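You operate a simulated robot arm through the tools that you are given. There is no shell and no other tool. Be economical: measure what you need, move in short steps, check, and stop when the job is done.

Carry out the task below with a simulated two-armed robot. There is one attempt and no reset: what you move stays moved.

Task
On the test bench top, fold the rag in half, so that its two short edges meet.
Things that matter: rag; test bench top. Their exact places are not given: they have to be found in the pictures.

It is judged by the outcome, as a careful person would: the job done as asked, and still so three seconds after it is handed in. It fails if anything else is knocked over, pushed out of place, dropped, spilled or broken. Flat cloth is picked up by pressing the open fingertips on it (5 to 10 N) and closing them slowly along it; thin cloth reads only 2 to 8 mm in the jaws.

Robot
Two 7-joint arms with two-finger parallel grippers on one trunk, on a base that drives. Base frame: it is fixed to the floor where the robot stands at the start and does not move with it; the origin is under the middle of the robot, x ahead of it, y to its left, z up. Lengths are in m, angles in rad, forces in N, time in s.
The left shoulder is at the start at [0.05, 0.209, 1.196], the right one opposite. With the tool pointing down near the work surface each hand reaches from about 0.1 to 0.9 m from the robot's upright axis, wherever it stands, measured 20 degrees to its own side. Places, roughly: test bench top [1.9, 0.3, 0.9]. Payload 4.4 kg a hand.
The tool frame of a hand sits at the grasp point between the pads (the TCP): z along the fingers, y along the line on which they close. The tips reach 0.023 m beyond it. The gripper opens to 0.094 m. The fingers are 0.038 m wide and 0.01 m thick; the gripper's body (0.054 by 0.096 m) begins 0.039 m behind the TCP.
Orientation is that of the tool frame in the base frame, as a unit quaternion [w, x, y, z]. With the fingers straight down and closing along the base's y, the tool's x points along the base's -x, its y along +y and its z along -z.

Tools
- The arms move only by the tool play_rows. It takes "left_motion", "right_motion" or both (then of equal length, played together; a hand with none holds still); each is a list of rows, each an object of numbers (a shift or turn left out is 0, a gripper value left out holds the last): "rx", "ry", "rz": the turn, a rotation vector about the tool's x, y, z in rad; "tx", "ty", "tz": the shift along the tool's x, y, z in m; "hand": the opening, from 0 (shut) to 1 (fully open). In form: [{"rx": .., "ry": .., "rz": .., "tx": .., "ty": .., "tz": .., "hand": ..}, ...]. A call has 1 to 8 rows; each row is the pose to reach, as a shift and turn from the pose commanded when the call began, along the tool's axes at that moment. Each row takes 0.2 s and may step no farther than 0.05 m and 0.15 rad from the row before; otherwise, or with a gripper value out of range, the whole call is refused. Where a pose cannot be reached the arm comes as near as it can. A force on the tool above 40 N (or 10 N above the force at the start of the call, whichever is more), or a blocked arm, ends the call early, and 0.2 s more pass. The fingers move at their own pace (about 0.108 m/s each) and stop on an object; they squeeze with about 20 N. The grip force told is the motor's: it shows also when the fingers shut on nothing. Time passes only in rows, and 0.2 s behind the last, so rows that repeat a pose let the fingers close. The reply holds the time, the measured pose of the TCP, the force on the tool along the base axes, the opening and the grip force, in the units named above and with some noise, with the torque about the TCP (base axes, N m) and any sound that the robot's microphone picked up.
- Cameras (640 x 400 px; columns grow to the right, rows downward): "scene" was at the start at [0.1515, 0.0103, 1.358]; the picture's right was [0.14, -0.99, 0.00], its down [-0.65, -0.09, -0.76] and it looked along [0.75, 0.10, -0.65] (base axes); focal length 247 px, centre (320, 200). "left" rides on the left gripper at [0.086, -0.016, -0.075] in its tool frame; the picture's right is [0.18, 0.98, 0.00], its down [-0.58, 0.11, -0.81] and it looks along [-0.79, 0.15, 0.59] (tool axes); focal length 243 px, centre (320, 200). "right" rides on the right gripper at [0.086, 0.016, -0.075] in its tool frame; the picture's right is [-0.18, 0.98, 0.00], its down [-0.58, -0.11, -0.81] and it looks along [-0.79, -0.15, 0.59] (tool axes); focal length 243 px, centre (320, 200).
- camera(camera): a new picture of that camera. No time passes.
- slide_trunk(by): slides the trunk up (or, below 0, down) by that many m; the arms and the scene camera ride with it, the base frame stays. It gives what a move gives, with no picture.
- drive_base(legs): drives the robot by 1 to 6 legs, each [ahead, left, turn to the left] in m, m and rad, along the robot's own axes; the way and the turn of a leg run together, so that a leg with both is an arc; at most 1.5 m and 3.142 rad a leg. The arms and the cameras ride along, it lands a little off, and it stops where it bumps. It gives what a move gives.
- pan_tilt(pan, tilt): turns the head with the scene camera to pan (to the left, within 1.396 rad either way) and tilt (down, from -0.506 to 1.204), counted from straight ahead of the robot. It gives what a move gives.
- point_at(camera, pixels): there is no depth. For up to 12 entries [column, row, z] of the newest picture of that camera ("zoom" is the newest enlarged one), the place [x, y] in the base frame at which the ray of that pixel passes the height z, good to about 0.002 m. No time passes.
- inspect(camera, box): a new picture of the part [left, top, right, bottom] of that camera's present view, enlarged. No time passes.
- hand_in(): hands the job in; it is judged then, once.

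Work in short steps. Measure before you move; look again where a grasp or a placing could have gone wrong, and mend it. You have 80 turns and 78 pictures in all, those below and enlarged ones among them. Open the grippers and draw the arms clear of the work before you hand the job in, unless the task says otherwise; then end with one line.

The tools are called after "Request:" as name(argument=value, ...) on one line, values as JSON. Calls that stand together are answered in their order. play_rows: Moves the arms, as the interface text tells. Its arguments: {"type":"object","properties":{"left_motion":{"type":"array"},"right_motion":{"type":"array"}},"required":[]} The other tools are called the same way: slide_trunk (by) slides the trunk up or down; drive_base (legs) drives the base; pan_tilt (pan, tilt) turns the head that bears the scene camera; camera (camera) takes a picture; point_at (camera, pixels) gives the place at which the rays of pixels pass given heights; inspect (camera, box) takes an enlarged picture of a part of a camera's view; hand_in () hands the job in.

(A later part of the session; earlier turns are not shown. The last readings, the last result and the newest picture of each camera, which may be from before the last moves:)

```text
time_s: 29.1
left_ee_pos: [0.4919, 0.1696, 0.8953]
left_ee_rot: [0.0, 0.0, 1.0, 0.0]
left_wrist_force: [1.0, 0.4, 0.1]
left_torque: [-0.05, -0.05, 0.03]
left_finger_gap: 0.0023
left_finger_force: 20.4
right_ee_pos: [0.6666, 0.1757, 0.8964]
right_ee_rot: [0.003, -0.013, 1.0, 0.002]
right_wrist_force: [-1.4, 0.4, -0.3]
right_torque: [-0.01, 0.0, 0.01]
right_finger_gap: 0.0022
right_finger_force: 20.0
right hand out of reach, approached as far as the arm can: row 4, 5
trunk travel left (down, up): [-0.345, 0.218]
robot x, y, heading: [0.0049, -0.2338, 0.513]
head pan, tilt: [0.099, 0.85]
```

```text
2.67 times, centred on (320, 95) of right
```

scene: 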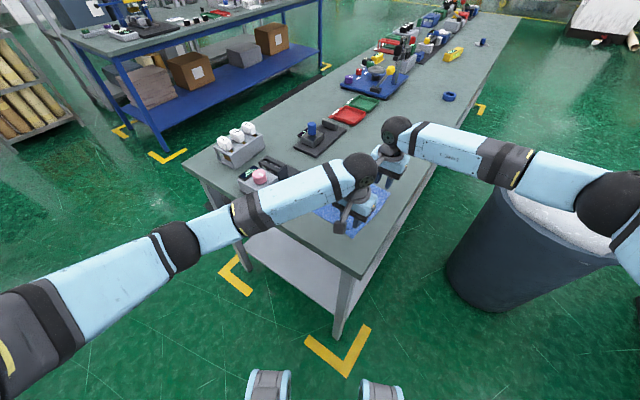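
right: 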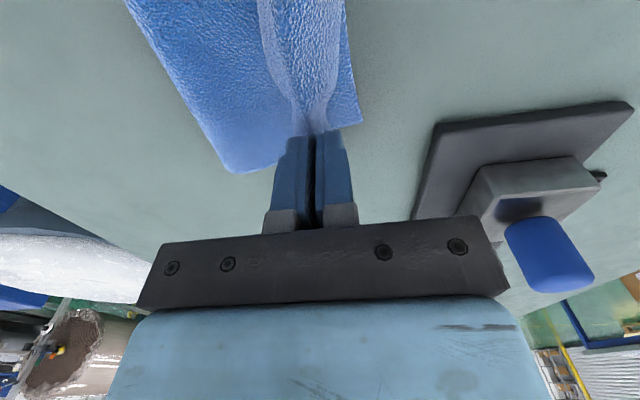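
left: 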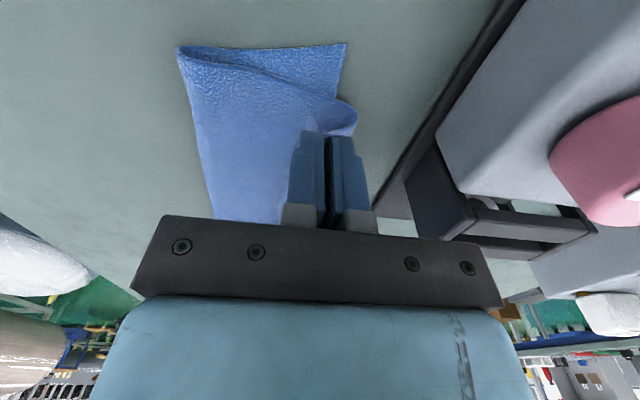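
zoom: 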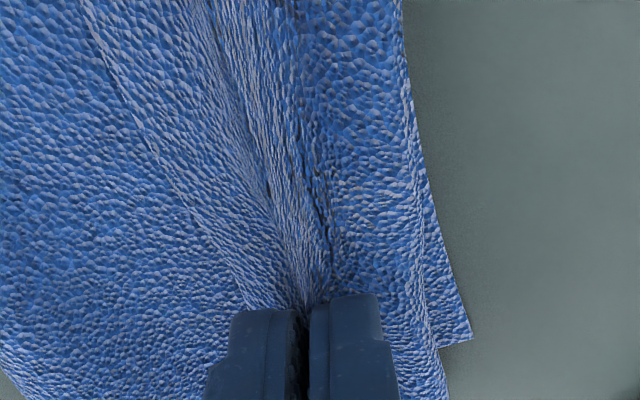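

The near corner still needs about 12 mm toward −x; I shift the left hand (−12 mm x, −6 mm y), lower 3 mm, then open both a little and look.

Request:
play_rows(left_motion=[{"tx": 0.006, "ty": -0.003}, {"tx": 0.012, "ty": -0.006}, {"tx": 0.012, "ty": -0.006, "tz": 0.003}, {"tx": 0.012, "ty": -0.006, "tz": 0.003, "hand": 0.1}, {"tx": 0.012, "ty": -0.006, "tz": 0.003, "hand": 0.25}, {"tx": 0.012, "ty": -0.006, "tz": 0.003, "hand": 0.25}], right_motion=[{}, {}, {}, {"hand": 0.1}, {"hand": 0.25}, {"hand": 0.25}])

Request:
inspect(camera="left", box=[160, 20, 400, 170])

Request:
inspect(camera="right", box=[200, 20, 440, 170])

```text
time_s: 30.4
left_ee_pos: [0.4804, 0.1619, 0.89]
left_ee_rot: [-0.001, 0.001, 1.0, 0.0]
left_wrist_force: [0.0, 1.0, 0.5]
left_torque: [0.0, 0.01, 0.0]
left_finger_gap: 0.0235
left_finger_force: 0.1
right_ee_pos: [0.6688, 0.1755, 0.8947]
right_ee_rot: [0.001, -0.013, 1.0, 0.003]
right_wrist_force: [0.5, 0.2, -0.4]
right_torque: [-0.02, -0.03, 0.05]
right_finger_gap: 0.0236
right_finger_force: 0.1
trunk travel left (down, up): [-0.345, 0.218]
robot x, y, heading: [0.007, -0.2314, 0.513]
head pan, tilt: [0.099, 0.85]
```

```text
2.67 times, centred on (280, 95) of left
```

zoom: 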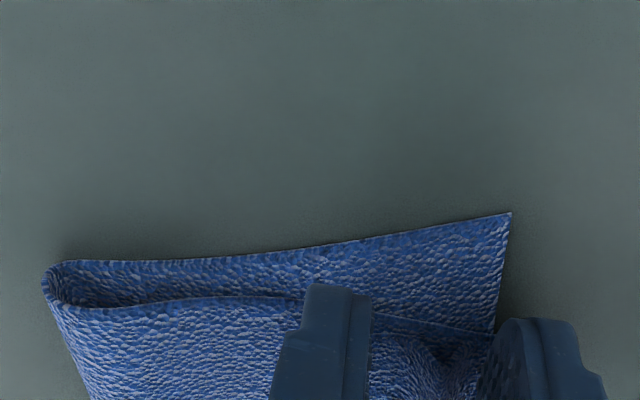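

```text
2.67 times, centred on (320, 95) of right
```

zoom: 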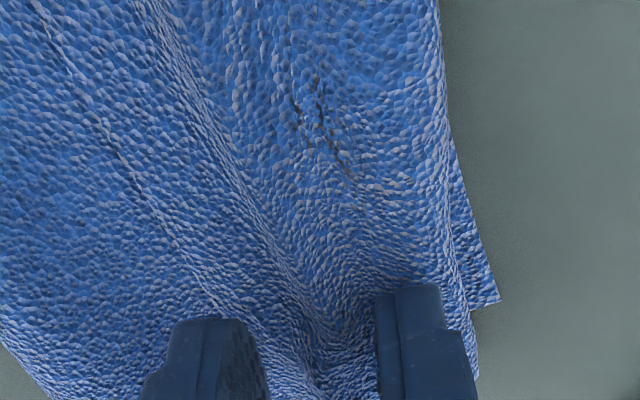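

Cloth released. I lift both hands straight up 12 cm and look from the wrists.

Request:
play_rows(left_motion=[{"tz": -0.015}, {"tz": -0.04}, {"tz": -0.08}, {"tz": -0.12}, {"tz": -0.16}], right_motion=[{"tz": -0.015}, {"tz": -0.04}, {"tz": -0.08}, {"tz": -0.12}, {"tz": -0.16}])

Request:
camera(camera="left")

Request:
camera(camera="right")

Request:
inspect(camera="scene", box=[248, 120, 440, 240])

```text
time_s: 31.6
left_ee_pos: [0.4813, 0.1576, 1.0526]
left_ee_rot: [-0.001, 0.001, 1.0, 0.001]
left_wrist_force: [-0.3, -0.3, -1.5]
left_torque: [0.04, -0.02, 0.01]
left_finger_gap: 0.0237
left_finger_force: 0.2
right_ee_pos: [0.668, 0.1746, 1.0563]
right_ee_rot: [0.002, -0.013, 1.0, 0.003]
right_wrist_force: [0.0, -0.3, -0.5]
right_torque: [0.02, -0.01, -0.02]
right_finger_gap: 0.0237
right_finger_force: 0.0
trunk travel left (down, up): [-0.345, 0.218]
robot x, y, heading: [0.0093, -0.2303, 0.51]
head pan, tilt: [0.099, 0.85]
```

```text
43 pictures are left
```

left: 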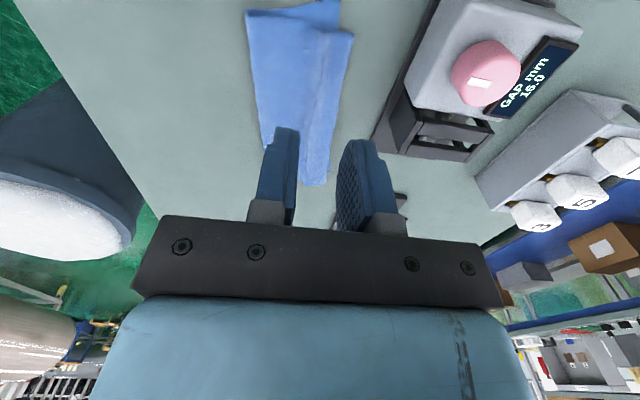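

```text
42 pictures are left
```

right: 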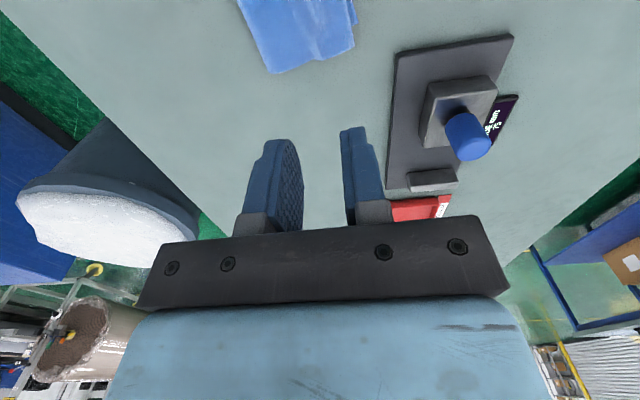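

```text
3.33 times, centred on (344, 180) of scene
```

zoom: 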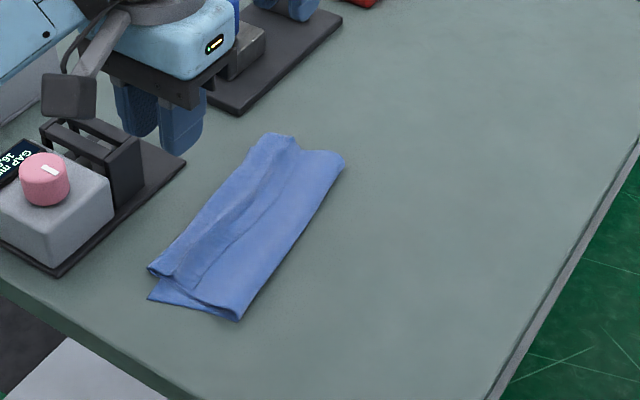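

Folded, but the top layer's edge is curled back to the right, and the near end is off in x. I zoom in closely.

Request:
inspect(camera="scene", box=[284, 152, 364, 222])

Request:
inspect(camera="left", box=[220, 0, 380, 190])

```text
5.71 times, centred on (324, 187) of scene
```

zoom: 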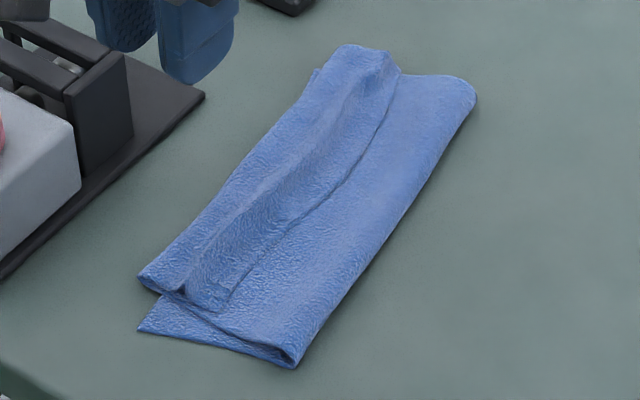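

```text
2.11 times, centred on (300, 95) of left
```

zoom: 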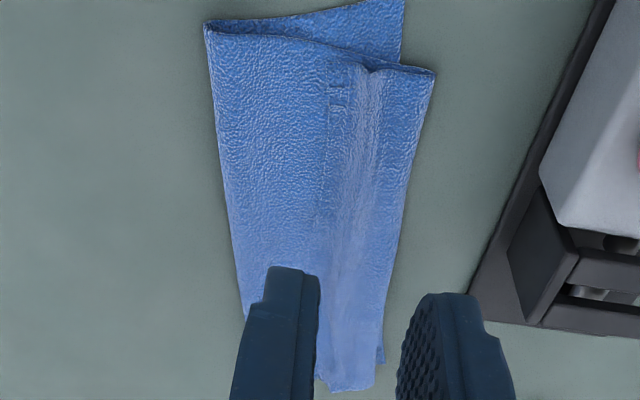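

The top edge is a flap folded back rightward (~3 cm): its edge runs zoom (225,312)→(398,75). I measure it to re-grip the actual edge and re-lay it.

Request:
inspect(camera="scene", box=[284, 152, 364, 222])

Request:
point_at(camera="zoom", pixels=[[225, 312, 0.87], [290, 223, 0.87], [398, 75, 0.87], [140, 280, 0.87], [345, 47, 0.87], [138, 328, 0.862], [318, 72, 0.862], [293, 366, 0.865], [475, 95, 0.865], [390, 52, 0.87], [235, 165, 0.87]])

```text
5.71 times, centred on (324, 187) of scene
```

zoom: 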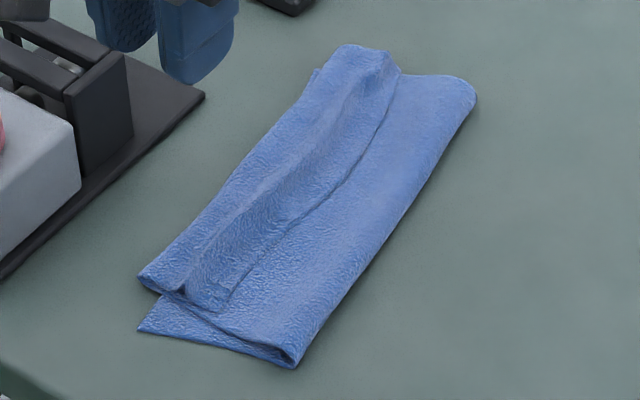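

```text
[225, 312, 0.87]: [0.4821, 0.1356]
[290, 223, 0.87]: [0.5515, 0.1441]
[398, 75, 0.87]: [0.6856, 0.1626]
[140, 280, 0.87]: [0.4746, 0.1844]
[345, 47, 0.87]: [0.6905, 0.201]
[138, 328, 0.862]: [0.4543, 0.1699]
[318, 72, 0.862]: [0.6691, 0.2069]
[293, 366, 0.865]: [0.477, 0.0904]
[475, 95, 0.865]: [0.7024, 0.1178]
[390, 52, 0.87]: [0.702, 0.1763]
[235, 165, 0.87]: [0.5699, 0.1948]
```

The flap edge runs (0.482,0.136)→(0.69,0.164), and the lower edge (0.454,0.170)→(0.669,0.207). I turn both tools ~0.13 rad to match, position over the flap edge with a smaller opening, and descend to z≈0.905.

Request:
play_rows(left_motion=[{"tx": -0.0144, "ty": -0.0036, "rz": -0.07, "hand": 0.21}, {"tx": -0.0144, "ty": -0.0036, "rz": -0.14, "tz": 0.02}, {"tx": -0.0144, "ty": -0.0036, "rz": -0.14, "tz": 0.06}, {"tx": -0.0144, "ty": -0.0036, "rz": -0.14, "tz": 0.1}, {"tx": -0.0144, "ty": -0.0036, "rz": -0.14, "tz": 0.13}, {"tx": -0.0144, "ty": -0.0036, "rz": -0.14, "tz": 0.147}, {"tx": -0.0144, "ty": -0.0036, "rz": -0.14, "tz": 0.147}], right_motion=[{"tx": -0.004, "ty": 0.003, "rz": -0.06, "hand": 0.21}, {"tx": -0.004, "ty": 0.003, "rz": -0.115, "tz": 0.02}, {"tx": -0.004, "ty": 0.003, "rz": -0.115, "tz": 0.06}, {"tx": -0.004, "ty": 0.003, "rz": -0.115, "tz": 0.1}, {"tx": -0.004, "ty": 0.003, "rz": -0.115, "tz": 0.13}, {"tx": -0.004, "ty": 0.003, "rz": -0.115, "tz": 0.15}, {"tx": -0.004, "ty": 0.003, "rz": -0.115, "tz": 0.15}])

Request:
inspect(camera="left", box=[200, 40, 440, 190])

Request:
inspect(camera="right", box=[200, 40, 440, 190])

```text
time_s: 33.2
left_ee_pos: [0.4921, 0.1566, 0.9042]
left_ee_rot: [-0.001, -0.069, 0.998, 0.0]
left_wrist_force: [0.3, -0.6, 0.7]
left_torque: [0.02, 0.0, -0.03]
left_finger_gap: 0.0196
left_finger_force: 0.1
right_ee_pos: [0.675, 0.1767, 0.9042]
right_ee_rot: [0.002, -0.071, 0.997, 0.002]
right_wrist_force: [-0.3, -0.7, 0.4]
right_torque: [-0.03, 0.0, -0.02]
right_finger_gap: 0.0195
right_finger_force: 0.0
trunk travel left (down, up): [-0.345, 0.218]
robot x, y, heading: [0.0083, -0.2285, 0.513]
head pan, tilt: [0.099, 0.85]
```

```text
2.67 times, centred on (320, 115) of left
```

zoom: 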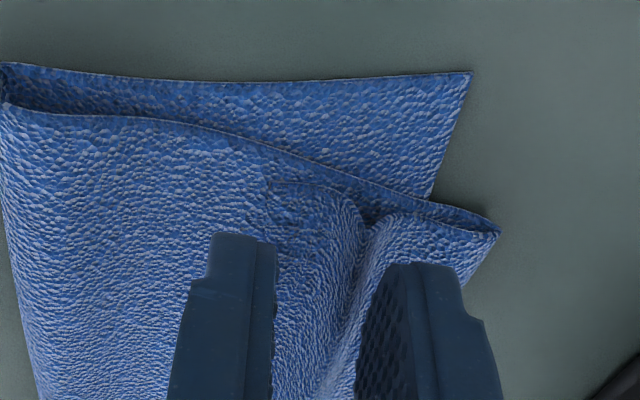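

```text
2.67 times, centred on (320, 115) of right
```

zoom: 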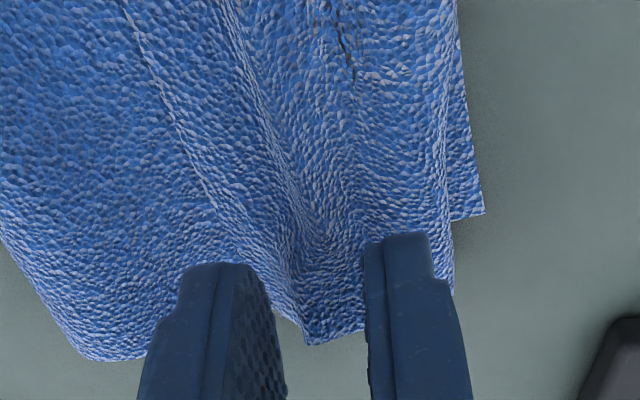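

I locate the flap corners from these views: left pixel (303,109), right pixels (314,169) and (281,119).

Request:
point_at(camera="left", pixels=[[303, 109, 0.87], [301, 130, 0.87], [376, 67, 0.862], [386, 126, 0.868]])

Request:
point_at(camera="right", pixels=[[314, 169, 0.87], [281, 119, 0.87], [381, 120, 0.862], [256, 70, 0.87]])

Request:
inspect(camera="left", box=[260, 90, 356, 150])

```text
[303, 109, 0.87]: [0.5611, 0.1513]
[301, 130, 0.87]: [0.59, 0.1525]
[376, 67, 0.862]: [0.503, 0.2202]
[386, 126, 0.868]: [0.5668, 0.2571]
```

```text
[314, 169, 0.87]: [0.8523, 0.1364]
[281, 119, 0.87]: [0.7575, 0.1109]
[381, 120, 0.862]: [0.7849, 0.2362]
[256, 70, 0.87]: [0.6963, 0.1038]
```

```text
6.67 times, centred on (308, 120) of left
```

zoom: 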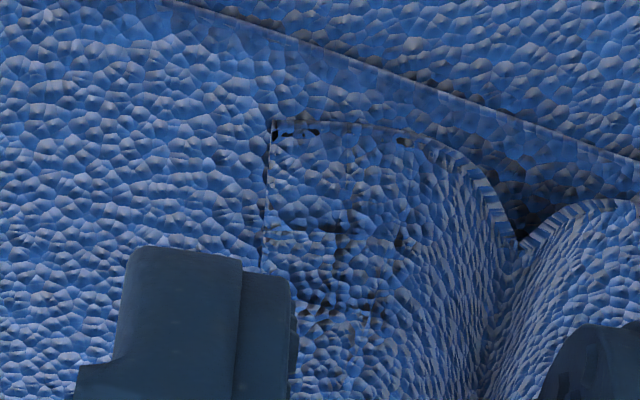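

The point tool used older full pictures; I measure in this fresh zoom instead (flap corner at (270,122), edge down along column 264).

Request:
point_at(camera="zoom", pixels=[[270, 122, 0.87], [264, 260, 0.87], [520, 240, 0.87]])

Request:
camera(camera="right")

Request:
point_at(camera="right", pixels=[[314, 169, 0.87], [281, 119, 0.87], [381, 120, 0.862], [256, 70, 0.87], [310, 145, 0.875]])

```text
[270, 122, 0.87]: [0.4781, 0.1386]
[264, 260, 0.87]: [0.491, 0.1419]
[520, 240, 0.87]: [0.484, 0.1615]
```

```text
34 pictures are left
```

right: 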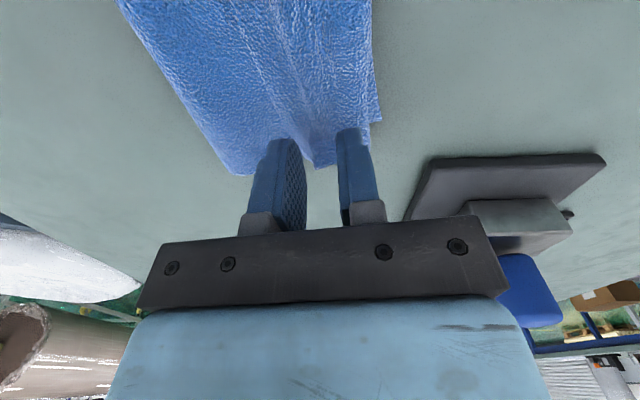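

```text
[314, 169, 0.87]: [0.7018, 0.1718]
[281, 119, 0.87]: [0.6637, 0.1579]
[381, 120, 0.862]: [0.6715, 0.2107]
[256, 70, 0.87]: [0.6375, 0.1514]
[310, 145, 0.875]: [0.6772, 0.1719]
```

Flap edge is at y≈0.142 (near) and ≈0.162 (far); hands are nearly right. I nudge inward 2–3 mm and lower 10 mm.

Request:
play_rows(left_motion=[{"ty": 0.003, "tz": 0.004}, {"ty": 0.003, "tz": 0.008}, {"ty": 0.003, "tz": 0.01}, {"ty": 0.003, "tz": 0.01}], right_motion=[{"ty": 0.002, "tz": 0.004}, {"ty": 0.002, "tz": 0.008}, {"ty": 0.002, "tz": 0.01}, {"ty": 0.002, "tz": 0.01}])

```text
time_s: 34.2
left_ee_pos: [0.4938, 0.1597, 0.8937]
left_ee_rot: [-0.001, -0.069, 0.998, 0.0]
left_wrist_force: [-0.3, 0.0, -1.3]
left_torque: [-0.03, 0.02, -0.03]
left_finger_gap: 0.02
left_finger_force: 0.1
right_ee_pos: [0.6732, 0.1762, 0.8959]
right_ee_rot: [0.001, -0.071, 0.997, 0.003]
right_wrist_force: [0.5, -0.4, -0.5]
right_torque: [-0.02, 0.01, -0.02]
right_finger_gap: 0.0197
right_finger_force: 0.1
trunk travel left (down, up): [-0.345, 0.218]
robot x, y, heading: [0.0137, -0.2336, 0.513]
head pan, tilt: [0.099, 0.85]
```

No contact yet; 4 mm more in small steps.

Request:
play_rows(left_motion=[{"tz": 0.002}, {"tz": 0.004}, {"tz": 0.004}], right_motion=[{"tz": 0.002}, {"tz": 0.005}, {"tz": 0.005}])

```text
time_s: 35.0
left_ee_pos: [0.4956, 0.161, 0.8903]
left_ee_rot: [-0.001, -0.07, 0.998, 0.0]
left_wrist_force: [0.2, -0.4, -0.4]
left_torque: [-0.02, 0.0, -0.01]
left_finger_gap: 0.0199
left_finger_force: 0.1
right_ee_pos: [0.6704, 0.1759, 0.8906]
right_ee_rot: [0.001, -0.07, 0.998, 0.003]
right_wrist_force: [0.2, 0.1, 0.5]
right_torque: [0.02, 0.01, 0.0]
right_finger_gap: 0.0199
right_finger_force: 0.1
trunk travel left (down, up): [-0.345, 0.218]
robot x, y, heading: [0.0082, -0.2341, 0.511]
head pan, tilt: [0.099, 0.85]
```

Still free; 3 mm more.

Request:
play_rows(left_motion=[{"tz": 0.0015}, {"tz": 0.003}, {"tz": 0.003}], right_motion=[{"tz": 0.0015}, {"tz": 0.003}, {"tz": 0.003}])

Request:
inspect(camera="left", box=[240, 80, 400, 180])

Request:
inspect(camera="right", box=[240, 80, 400, 180])

```text
time_s: 35.9
left_ee_pos: [0.4959, 0.1614, 0.8885]
left_ee_rot: [0.0, -0.07, 0.998, 0.0]
left_wrist_force: [0.0, 0.1, -0.2]
left_torque: [0.0, 0.01, -0.01]
left_finger_gap: 0.0197
left_finger_force: 0.0
right_ee_pos: [0.671, 0.1765, 0.8917]
right_ee_rot: [0.001, -0.07, 0.998, 0.003]
right_wrist_force: [0.1, 0.2, 1.0]
right_torque: [0.01, 0.04, 0.05]
right_finger_gap: 0.0196
right_finger_force: 0.0
right hand out of reach, approached as far as the arm can: row 1, 2, 3
trunk travel left (down, up): [-0.345, 0.218]
robot x, y, heading: [0.0091, -0.2344, 0.51]
head pan, tilt: [0.099, 0.85]
```

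```text
4.00 times, centred on (320, 130) of left
```

zoom: 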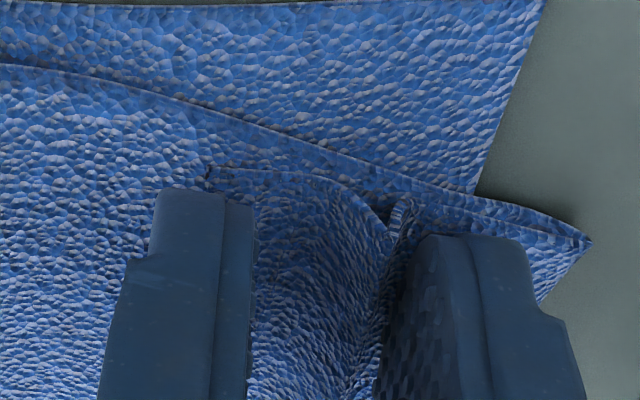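

```text
4.00 times, centred on (320, 130) of right
```

zoom: 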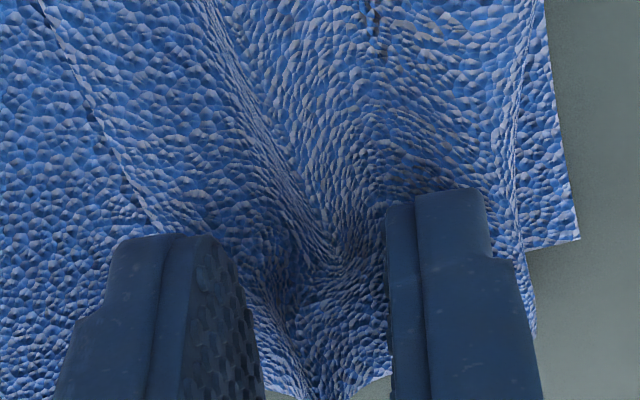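

Both hands are aligned, but the right is at its reach limit. I raise 3 cm, drive ahead 4.5 cm, and will shift the hands back by the same amount.

Request:
play_rows(left_motion=[{"tz": -0.015}, {"tz": -0.035}], right_motion=[{"tz": -0.015}, {"tz": -0.035}])

Request:
drive_base(legs=[[0.045, 0, 0]])

```text
time_s: 36.5
left_ee_pos: [0.4955, 0.1615, 0.9205]
left_ee_rot: [0.0, -0.07, 0.998, -0.001]
left_wrist_force: [1.1, 0.2, 0.1]
left_torque: [0.0, 0.04, -0.01]
left_finger_gap: 0.02
left_finger_force: 0.1
right_ee_pos: [0.6699, 0.1766, 0.9284]
right_ee_rot: [0.003, -0.07, 0.998, 0.003]
right_wrist_force: [-0.2, -0.6, -0.3]
right_torque: [0.01, -0.02, 0.0]
right_finger_gap: 0.0196
right_finger_force: 0.0
trunk travel left (down, up): [-0.345, 0.218]
robot x, y, heading: [0.0084, -0.2333, 0.515]
head pan, tilt: [0.099, 0.85]
```

```text
time_s: 37.4
left_ee_pos: [0.5353, 0.184, 0.92]
left_ee_rot: [-0.001, -0.069, 0.998, 0.001]
left_wrist_force: [0.1, -0.3, -0.6]
left_torque: [0.03, 0.03, 0.0]
left_finger_gap: 0.0198
left_finger_force: 0.1
right_ee_pos: [0.71, 0.1977, 0.9268]
right_ee_rot: [0.002, -0.07, 0.998, 0.002]
right_wrist_force: [0.5, 0.1, -0.7]
right_torque: [0.0, 0.02, 0.0]
right_finger_gap: 0.02
right_finger_force: 0.0
trunk travel left (down, up): [-0.345, 0.218]
robot x, y, heading: [0.048, -0.2101, 0.512]
head pan, tilt: [0.099, 0.85]
```

I shift the hands back over the flap edge and descend to z≈0.889.

Request:
play_rows(left_motion=[{"tx": 0.0214, "ty": -0.009}, {"tx": 0.0428, "ty": -0.0182}, {"tx": 0.0428, "ty": -0.0182, "tz": 0.015}, {"tx": 0.0428, "ty": -0.0182, "tz": 0.028}, {"tx": 0.0428, "ty": -0.0182, "tz": 0.031}, {"tx": 0.0428, "ty": -0.0182, "tz": 0.031}], right_motion=[{"tx": 0.0197, "ty": -0.0073}, {"tx": 0.0394, "ty": -0.0146}, {"tx": 0.0394, "ty": -0.0146, "tz": 0.018}, {"tx": 0.0394, "ty": -0.0146, "tz": 0.034}, {"tx": 0.0394, "ty": -0.0146, "tz": 0.037}, {"tx": 0.0394, "ty": -0.0146, "tz": 0.037}])

```text
time_s: 38.8
left_ee_pos: [0.4947, 0.1594, 0.8906]
left_ee_rot: [-0.001, -0.07, 0.998, 0.0]
left_wrist_force: [0.4, 0.1, 0.0]
left_torque: [0.02, -0.01, 0.03]
left_finger_gap: 0.0197
left_finger_force: 0.1
right_ee_pos: [0.6733, 0.1804, 0.8897]
right_ee_rot: [0.002, -0.071, 0.997, 0.003]
right_wrist_force: [-0.4, -0.6, 1.3]
right_torque: [0.0, 0.05, 0.0]
right_finger_gap: 0.0198
right_finger_force: 0.0
trunk travel left (down, up): [-0.345, 0.218]
robot x, y, heading: [0.047, -0.2111, 0.514]
head pan, tilt: [0.099, 0.85]
```

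Now small steps down to contact.

Request:
play_rows(left_motion=[{"tz": 0.001}, {"tz": 0.002}, {"tz": 0.0025}, {"tz": 0.0025}], right_motion=[{"tz": 0.001, "ty": -0.002}, {"tz": 0.0015, "ty": -0.002}, {"tz": 0.002, "ty": -0.002}, {"tz": 0.002, "ty": -0.002}])

```text
time_s: 39.8
left_ee_pos: [0.4944, 0.1586, 0.8885]
left_ee_rot: [-0.001, -0.069, 0.998, 0.0]
left_wrist_force: [0.8, -0.5, 0.0]
left_torque: [0.0, 0.01, -0.03]
left_finger_gap: 0.0198
left_finger_force: 0.1
right_ee_pos: [0.6726, 0.1783, 0.8874]
right_ee_rot: [0.002, -0.07, 0.998, 0.003]
right_wrist_force: [-0.1, 0.3, 0.8]
right_torque: [0.01, 0.02, -0.01]
right_finger_gap: 0.0199
right_finger_force: 0.0
trunk travel left (down, up): [-0.345, 0.218]
robot x, y, heading: [0.0469, -0.2105, 0.513]
head pan, tilt: [0.099, 0.85]
```

Request:
play_rows(left_motion=[{"tz": 0.001}, {"tz": 0.002}, {"tz": 0.002}], right_motion=[{"tz": 0.001}, {"tz": 0.0015}, {"tz": 0.0015}])

```text
time_s: 40.6
left_ee_pos: [0.4947, 0.1604, 0.8859]
left_ee_rot: [0.0, -0.069, 0.998, 0.0]
left_wrist_force: [0.3, -0.1, 2.4]
left_torque: [-0.01, 0.04, -0.02]
left_finger_gap: 0.0199
left_finger_force: 0.0
right_ee_pos: [0.6725, 0.1768, 0.8869]
right_ee_rot: [0.003, -0.071, 0.997, 0.003]
right_wrist_force: [-0.1, 1.6, 6.3]
right_torque: [0.01, 0.03, 0.01]
right_finger_gap: 0.0193
right_finger_force: 0.1
trunk travel left (down, up): [-0.345, 0.218]
robot x, y, heading: [0.0508, -0.2106, 0.514]
head pan, tilt: [0.099, 0.85]
```

Contact on both (2.4 and 6.3 N). I press a bit more, then close slowly.

Request:
play_rows(left_motion=[{"tz": 0.0007}, {"tz": 0.0008, "hand": 0.18}, {"tz": 0.0008, "hand": 0.15}, {"tz": 0.0008, "hand": 0.12}, {"tz": 0.0008, "hand": 0.09}, {"tz": 0.0008, "hand": 0.06}, {"tz": 0.0008, "hand": 0.03}, {"tz": 0.0008, "hand": 0.0}], right_motion=[{"tz": 0.0003}, {"tz": 0.0004, "hand": 0.18}, {"tz": 0.0004, "hand": 0.15}, {"tz": 0.0004, "hand": 0.12}, {"tz": 0.0004, "hand": 0.09}, {"tz": 0.0004, "hand": 0.06}, {"tz": 0.0004, "hand": 0.03}, {"tz": 0.0004, "hand": 0.0}])

Request:
inspect(camera="left", box=[240, 80, 400, 180])

Request:
inspect(camera="right", box=[240, 80, 400, 180])

```text
time_s: 42.4
left_ee_pos: [0.4952, 0.1577, 0.886]
left_ee_rot: [0.0, -0.069, 0.998, 0.002]
left_wrist_force: [0.4, 1.9, 17.2]
left_torque: [0.07, 0.04, -0.01]
left_finger_gap: 0.0023
left_finger_force: 19.7
right_ee_pos: [0.6722, 0.1766, 0.8869]
right_ee_rot: [0.003, -0.071, 0.997, 0.003]
right_wrist_force: [0.2, 0.4, 3.1]
right_torque: [-0.01, 0.02, 0.02]
right_finger_gap: 0.0025
right_finger_force: 20.3
trunk travel left (down, up): [-0.345, 0.218]
robot x, y, heading: [0.048, -0.213, 0.511]
head pan, tilt: [0.099, 0.85]
```

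```text
4.00 times, centred on (320, 130) of left
```

zoom: 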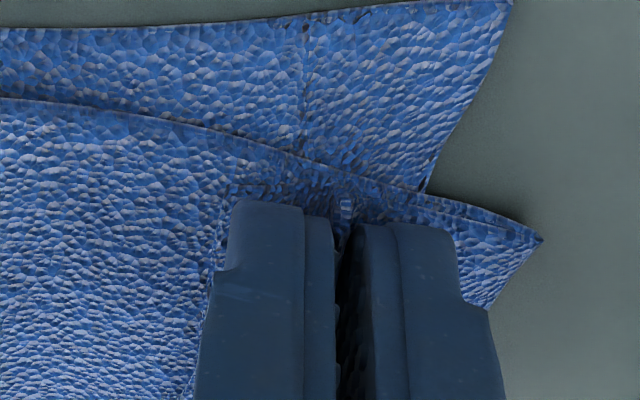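

```text
4.00 times, centred on (320, 130) of right
```

zoom: 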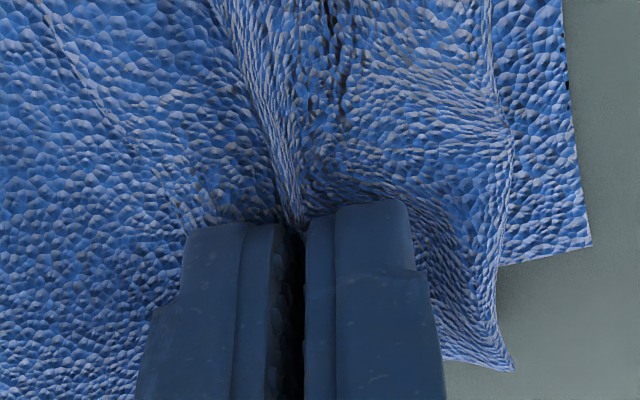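

Both grip the edge (2.3, 2.5 mm). I lift and carry it back to the right to unroll the flap and reset the fold line, then view.

Request:
play_rows(left_motion=[{"tz": -0.02}, {"tz": -0.045, "ty": -0.02}, {"tz": -0.07, "ty": -0.05}, {"tz": -0.085, "ty": -0.085}, {"tz": -0.09, "ty": -0.12, "tx": 0.008}, {"tz": -0.085, "ty": -0.15, "tx": 0.016}, {"tz": -0.08, "ty": -0.165, "tx": 0.022}, {"tz": -0.08, "ty": -0.165, "tx": 0.022}], right_motion=[{"tz": -0.02}, {"tz": -0.045, "ty": -0.02}, {"tz": -0.07, "ty": -0.05}, {"tz": -0.085, "ty": -0.085}, {"tz": -0.09, "ty": -0.12, "tx": 0.008}, {"tz": -0.085, "ty": -0.15, "tx": 0.016}, {"tz": -0.08, "ty": -0.165, "tx": 0.022}, {"tz": -0.08, "ty": -0.165, "tx": 0.022}])

Request:
inspect(camera="scene", box=[240, 120, 432, 240])

Request:
camera(camera="left")

Request:
camera(camera="right")

```text
time_s: 44.2
left_ee_pos: [0.4974, -0.0073, 0.9642]
left_ee_rot: [-0.001, -0.069, 0.998, 0.0]
left_wrist_force: [-0.8, -0.3, -0.5]
left_torque: [0.02, 0.0, 0.0]
left_finger_gap: 0.0027
left_finger_force: 20.2
right_ee_pos: [0.6731, 0.0102, 0.9654]
right_ee_rot: [0.001, -0.07, 0.998, 0.003]
right_wrist_force: [0.6, 0.2, 0.6]
right_torque: [-0.01, 0.04, -0.01]
right_finger_gap: 0.0026
right_finger_force: 19.8
trunk travel left (down, up): [-0.345, 0.218]
robot x, y, heading: [0.0451, -0.2085, 0.51]
head pan, tilt: [0.099, 0.85]
```

```text
3.33 times, centred on (336, 180) of scene
```

zoom: 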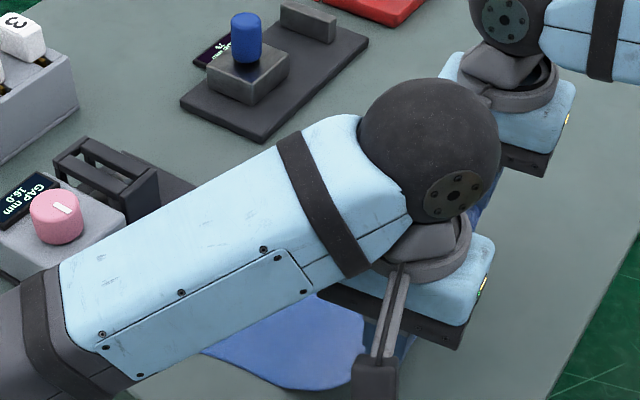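

```text
28 pictures are left
```

left: 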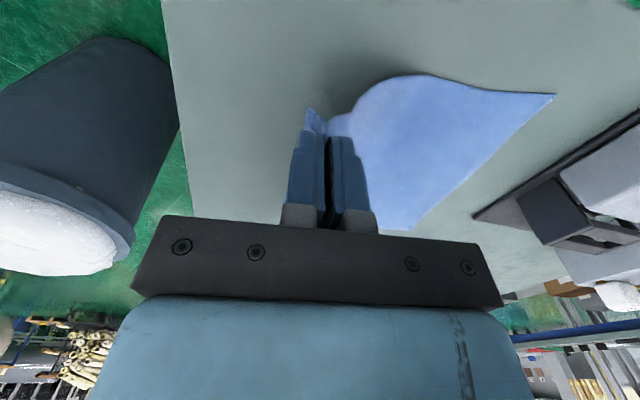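

```text
27 pictures are left
```

right: 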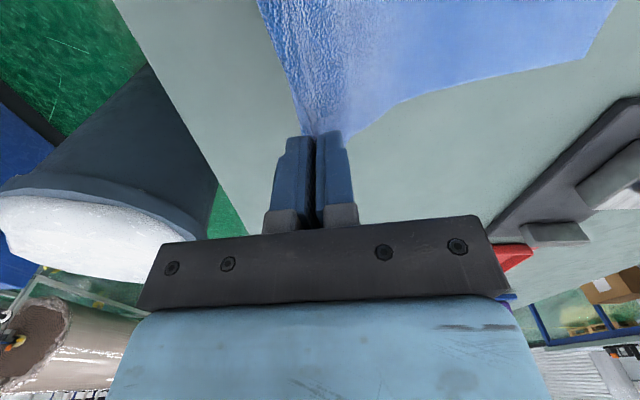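

Unrolled. I measure the lower left-edge corners now: left pic (556,94) near, right pic (585,58) far and (612,5) along the edge.

Request:
point_at(camera="left", pixels=[[556, 94, 0.862], [411, 229, 0.862], [480, 160, 0.862]])

Request:
point_at(camera="right", pixels=[[585, 58, 0.862], [612, 5, 0.862], [400, 100, 0.862]])

Request:
inspect(camera="left", box=[260, 60, 420, 160])

Request:
inspect(camera="right", box=[240, 80, 400, 180])

```text
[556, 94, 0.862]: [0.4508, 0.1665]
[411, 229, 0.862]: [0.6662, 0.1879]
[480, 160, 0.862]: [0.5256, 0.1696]
```

```text
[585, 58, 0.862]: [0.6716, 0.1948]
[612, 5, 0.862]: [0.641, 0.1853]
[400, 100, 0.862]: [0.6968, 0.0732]
```

```text
4.00 times, centred on (340, 110) of left
```

zoom: 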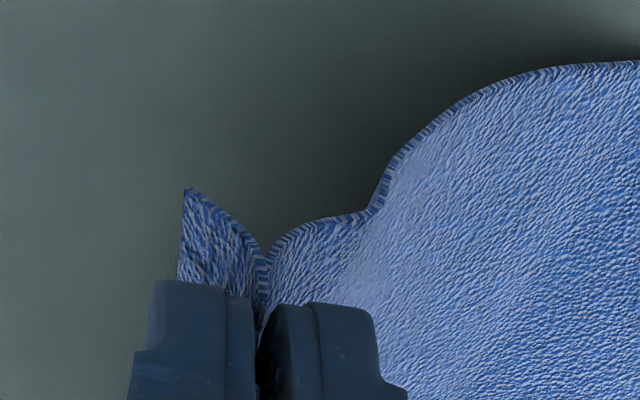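

```text
4.00 times, centred on (320, 130) of right
```

zoom: 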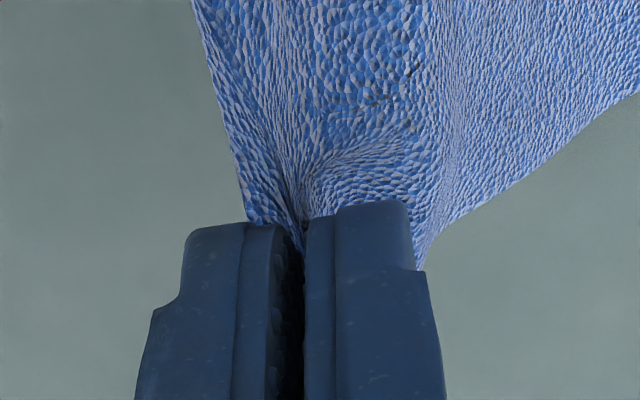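

Flap is only ~1.3 cm now and springy. Lower edge runs (0.451,0.167)→(0.672,0.195). I carry the edge along a proper arc to ~2.6 cm short of the lower edge, ~3.5 cm up, with a 7 mm correction along the edge.

Request:
play_rows(left_motion=[{"ty": 0.03, "tz": -0.012, "tx": 0.003}, {"ty": 0.06, "tz": -0.02, "tx": 0.007}, {"ty": 0.09, "tz": -0.013, "tx": 0.007}, {"ty": 0.115, "tz": 0.003, "tx": 0.007}, {"ty": 0.135, "tz": 0.022, "tx": 0.007}, {"ty": 0.148, "tz": 0.04, "tx": 0.007}, {"ty": 0.153, "tz": 0.05, "tx": 0.007}, {"ty": 0.153, "tz": 0.05, "tx": 0.007}], right_motion=[{"ty": 0.031, "tz": -0.012, "tx": 0.003}, {"ty": 0.062, "tz": -0.02, "tx": 0.007}, {"ty": 0.093, "tz": -0.013, "tx": 0.007}, {"ty": 0.119, "tz": 0.003, "tx": 0.007}, {"ty": 0.139, "tz": 0.022, "tx": 0.007}, {"ty": 0.152, "tz": 0.04, "tx": 0.007}, {"ty": 0.157, "tz": 0.05, "tx": 0.007}, {"ty": 0.157, "tz": 0.05, "tx": 0.007}])

Request:
camera(camera="left")

Request:
camera(camera="right")

```text
time_s: 46.0
left_ee_pos: [0.4686, 0.1434, 0.9142]
left_ee_rot: [-0.001, -0.069, 0.998, 0.0]
left_wrist_force: [-0.2, 0.3, -0.4]
left_torque: [0.0, 0.0, -0.02]
left_finger_gap: 0.0024
left_finger_force: 20.1
right_ee_pos: [0.6427, 0.1632, 0.9156]
right_ee_rot: [0.001, -0.07, 0.998, 0.003]
right_wrist_force: [0.0, -0.1, -0.5]
right_torque: [0.02, 0.01, 0.0]
right_finger_gap: 0.0027
right_finger_force: 20.0
trunk travel left (down, up): [-0.345, 0.218]
robot x, y, heading: [0.0455, -0.207, 0.512]
head pan, tilt: [0.099, 0.85]
```

```text
24 pictures are left
```

left: 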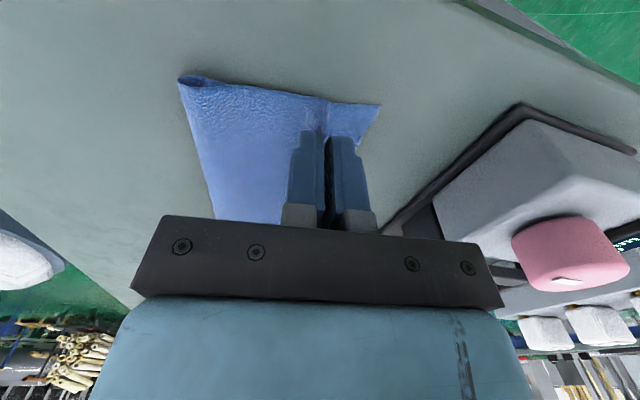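

```text
23 pictures are left
```

right: 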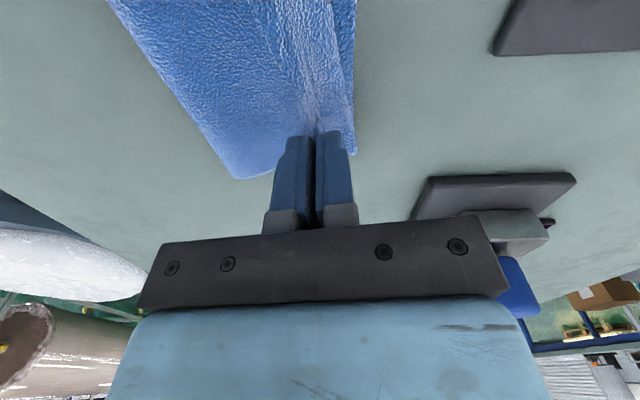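

Request:
inspect(camera="left", box=[160, 60, 400, 210])

Request:
point_at(camera="left", pixels=[[380, 105, 0.862], [183, 80, 0.865]])

Request:
point_at(camera="right", pixels=[[355, 154, 0.862], [356, 20, 0.862], [240, 178, 0.865]])

```text
2.67 times, centred on (280, 135) of left
```

zoom: 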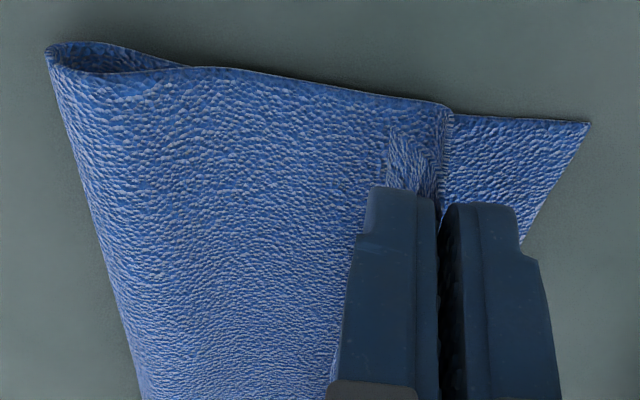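

```text
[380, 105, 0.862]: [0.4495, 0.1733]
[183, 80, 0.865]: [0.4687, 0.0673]
```

```text
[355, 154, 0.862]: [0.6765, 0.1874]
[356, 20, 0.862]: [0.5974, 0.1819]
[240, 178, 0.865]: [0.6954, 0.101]
```

Near side lines up well. I release in the air: open only slightly, and draw the fingers up and to the left so the flap is pulled out straight and falls left.

Request:
play_rows(left_motion=[{"ty": 0.012, "tz": 0.0}, {"ty": 0.015, "hand": 0.06}, {"ty": 0.03, "tz": -0.015, "hand": 0.08}, {"ty": 0.04, "tz": -0.035, "hand": 0.08}, {"ty": 0.04, "tz": -0.07, "hand": 0.08}, {"ty": 0.03, "tz": -0.11}], right_motion=[{"ty": 0.012, "tz": 0.0}, {"ty": 0.015, "hand": 0.06}, {"ty": 0.03, "tz": -0.015, "hand": 0.08}, {"ty": 0.04, "tz": -0.035, "hand": 0.08}, {"ty": 0.04, "tz": -0.07, "hand": 0.08}, {"ty": 0.03, "tz": -0.11}])

Request:
inspect(camera="scene", box=[230, 130, 390, 250])

Request:
camera(camera="left")

```text
time_s: 47.4
left_ee_pos: [0.4621, 0.1727, 1.0246]
left_ee_rot: [-0.001, -0.068, 0.998, 0.001]
left_wrist_force: [0.1, -1.0, 0.3]
left_torque: [-0.01, -0.02, 0.03]
left_finger_gap: 0.0078
left_finger_force: 0.1
right_ee_pos: [0.6412, 0.1932, 1.0254]
right_ee_rot: [0.004, -0.071, 0.997, 0.003]
right_wrist_force: [0.1, 0.0, 0.7]
right_torque: [0.01, -0.02, -0.02]
right_finger_gap: 0.0074
right_finger_force: 0.0
trunk travel left (down, up): [-0.345, 0.218]
robot x, y, heading: [0.0483, -0.2089, 0.51]
head pan, tilt: [0.099, 0.85]
```

```text
3.33 times, centred on (310, 190) of scene
```

zoom: 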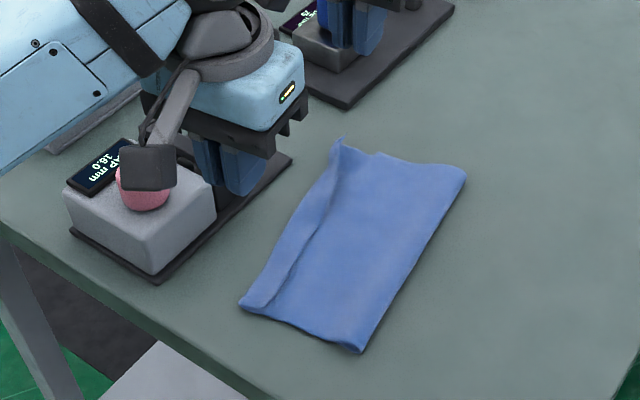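

```text
20 pictures are left
```

left: 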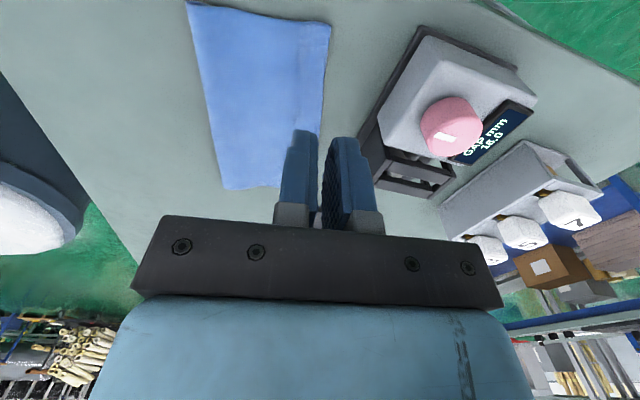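

Much better; the flap now stands up, no longer folded back. I raise the hands and look closely.

Request:
play_rows(left_motion=[{"tz": -0.04}, {"tz": -0.08}], right_motion=[{"tz": -0.04}, {"tz": -0.08}])

Request:
inspect(camera="scene", box=[284, 164, 380, 240])

Request:
inspect(camera="left", box=[150, 0, 390, 170])

```text
time_s: 48.0
left_ee_pos: [0.4627, 0.1771, 1.1019]
left_ee_rot: [-0.001, -0.07, 0.998, 0.001]
left_wrist_force: [-0.4, 0.2, -0.8]
left_torque: [-0.02, 0.01, 0.01]
left_finger_gap: 0.0078
left_finger_force: 0.1
right_ee_pos: [0.6398, 0.1933, 1.1093]
right_ee_rot: [0.002, -0.071, 0.997, 0.002]
right_wrist_force: [0.5, -0.1, 0.4]
right_torque: [-0.01, 0.01, 0.01]
right_finger_gap: 0.0075
right_finger_force: 0.0
trunk travel left (down, up): [-0.345, 0.218]
robot x, y, heading: [0.0451, -0.2114, 0.51]
head pan, tilt: [0.099, 0.85]
```

```text
5.26 times, centred on (332, 202) of scene
```

zoom: 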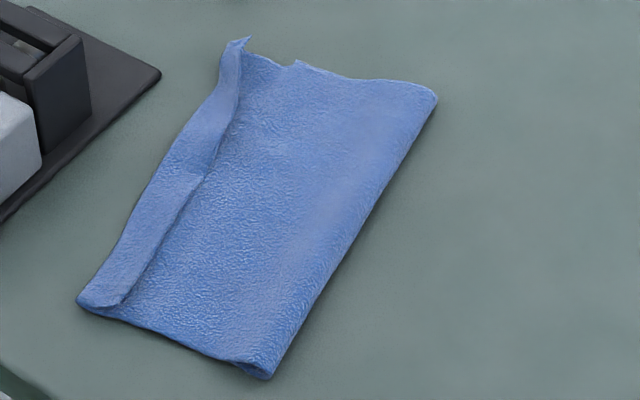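

```text
2.35 times, centred on (270, 85) of left
```

zoom: 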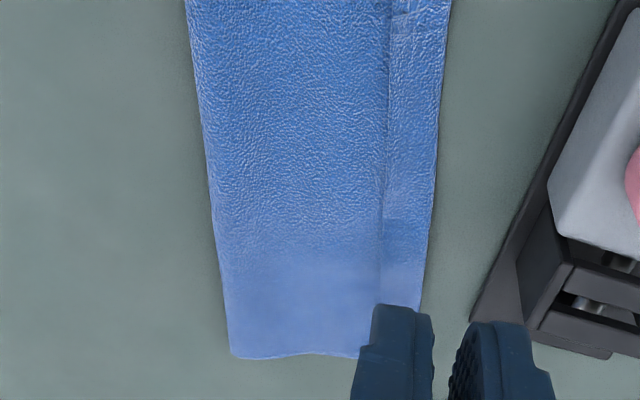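

I measure: crest (80,300), flap edge (122,300) near, fold line (268,375)→(437,98), far flap (225,45)/(245,40).

Request:
inspect(camera="scene", box=[284, 164, 380, 240])

Request:
point_at(camera="zoom", pixels=[[80, 302, 0.865], [122, 302, 0.868], [203, 178, 0.87], [140, 228, 0.865], [268, 375, 0.866], [437, 98, 0.866], [222, 75, 0.865], [245, 40, 0.885], [238, 120, 0.87], [205, 110, 0.865]])

```text
5.26 times, centred on (332, 202) of scene
```

zoom: 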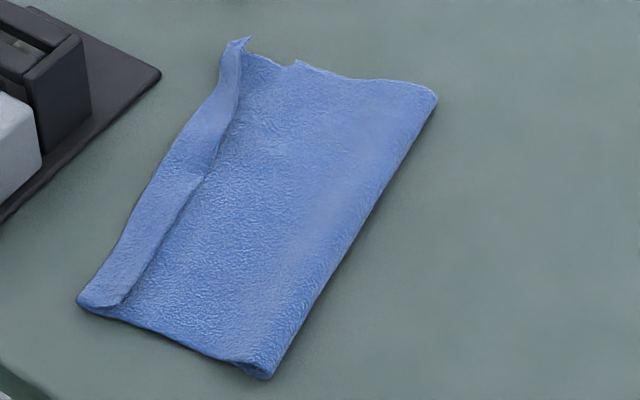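

```text
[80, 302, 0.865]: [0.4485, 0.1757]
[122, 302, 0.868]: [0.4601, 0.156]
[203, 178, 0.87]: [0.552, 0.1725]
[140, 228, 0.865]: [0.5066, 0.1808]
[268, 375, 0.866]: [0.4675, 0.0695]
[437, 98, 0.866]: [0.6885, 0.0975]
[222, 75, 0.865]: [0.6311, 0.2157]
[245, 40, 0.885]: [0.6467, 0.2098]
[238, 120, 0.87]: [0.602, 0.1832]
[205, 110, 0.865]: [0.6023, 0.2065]
```

Crest is on the lower edge; the near flap is 22 mm folded back, the far one stands up. I regrip: left over the near flap edge with a narrow gap, right open above the standing far flap, both descending to look.

Request:
play_rows(left_motion=[{"tx": -0.01, "ty": -0.01, "tz": 0.04, "hand": 0.09}, {"tx": -0.01, "ty": -0.01, "tz": 0.08}, {"tx": -0.01, "ty": -0.01, "tz": 0.12}, {"tx": -0.01, "ty": -0.01, "tz": 0.16}, {"tx": -0.01, "ty": -0.01, "tz": 0.19}, {"tx": -0.01, "ty": -0.01, "tz": 0.205}, {"tx": -0.01, "ty": -0.01, "tz": 0.207}], right_motion=[{"ty": 0.008, "tz": 0.04, "hand": 0.4}, {"ty": 0.008, "tz": 0.08}, {"ty": 0.008, "tz": 0.12}, {"ty": 0.008, "tz": 0.15}, {"ty": 0.008, "tz": 0.18}, {"ty": 0.008, "tz": 0.18}, {"ty": 0.008, "tz": 0.18}])

Request:
inspect(camera="right", box=[200, 20, 440, 190])

Request:
inspect(camera="left", box=[240, 80, 400, 180])

```text
time_s: 49.6
left_ee_pos: [0.4761, 0.1655, 0.8953]
left_ee_rot: [-0.001, -0.069, 0.998, 0.0]
left_wrist_force: [-0.4, 0.6, 0.8]
left_torque: [-0.02, 0.02, -0.01]
left_finger_gap: 0.0086
left_finger_force: 0.1
right_ee_pos: [0.6371, 0.2027, 0.925]
right_ee_rot: [0.001, -0.071, 0.997, 0.002]
right_wrist_force: [-0.2, 0.2, 0.0]
right_torque: [-0.02, 0.02, 0.01]
right_finger_gap: 0.0375
right_finger_force: 0.0
trunk travel left (down, up): [-0.345, 0.218]
robot x, y, heading: [0.0487, -0.2073, 0.511]
head pan, tilt: [0.099, 0.85]
```

```text
2.35 times, centred on (320, 105) of right
```

zoom: 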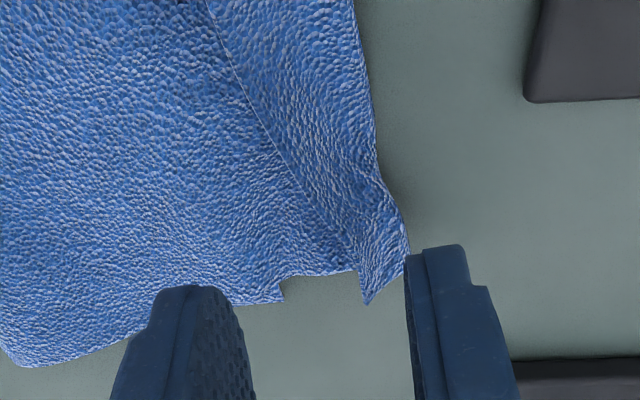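

```text
4.00 times, centred on (320, 130) of left
```

zoom: 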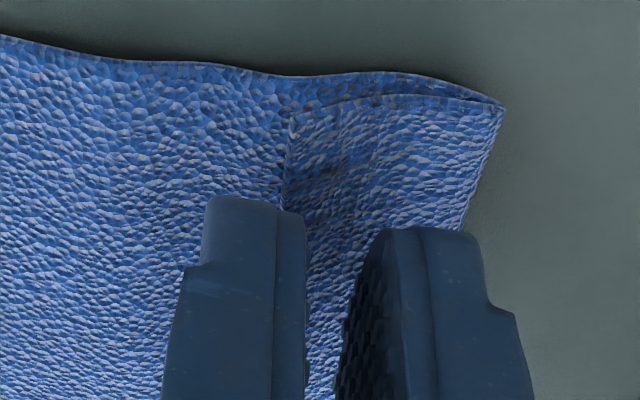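

Near grip is placed well. On the far side I measure the flap corner (368,303), the small notch corner (283,300) and the crest.

Request:
inspect(camera="right", box=[200, 20, 440, 190])

Request:
point_at(camera="zoom", pixels=[[368, 303, 0.88], [355, 268, 0.868], [283, 300, 0.863], [283, 280, 0.866], [20, 365, 0.866], [405, 245, 0.868], [376, 165, 0.864], [260, 125, 0.868], [365, 80, 0.863]])

```text
2.35 times, centred on (320, 105) of right
```

zoom: 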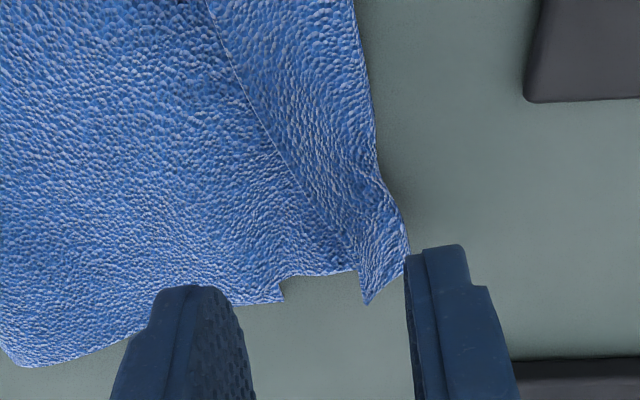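

```text
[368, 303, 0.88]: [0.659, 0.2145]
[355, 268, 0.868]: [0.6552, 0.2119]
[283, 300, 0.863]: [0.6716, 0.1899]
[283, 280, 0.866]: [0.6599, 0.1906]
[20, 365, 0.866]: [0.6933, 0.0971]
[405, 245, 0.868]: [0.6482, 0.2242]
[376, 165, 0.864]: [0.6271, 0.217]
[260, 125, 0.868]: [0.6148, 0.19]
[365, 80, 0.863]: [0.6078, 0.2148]
```

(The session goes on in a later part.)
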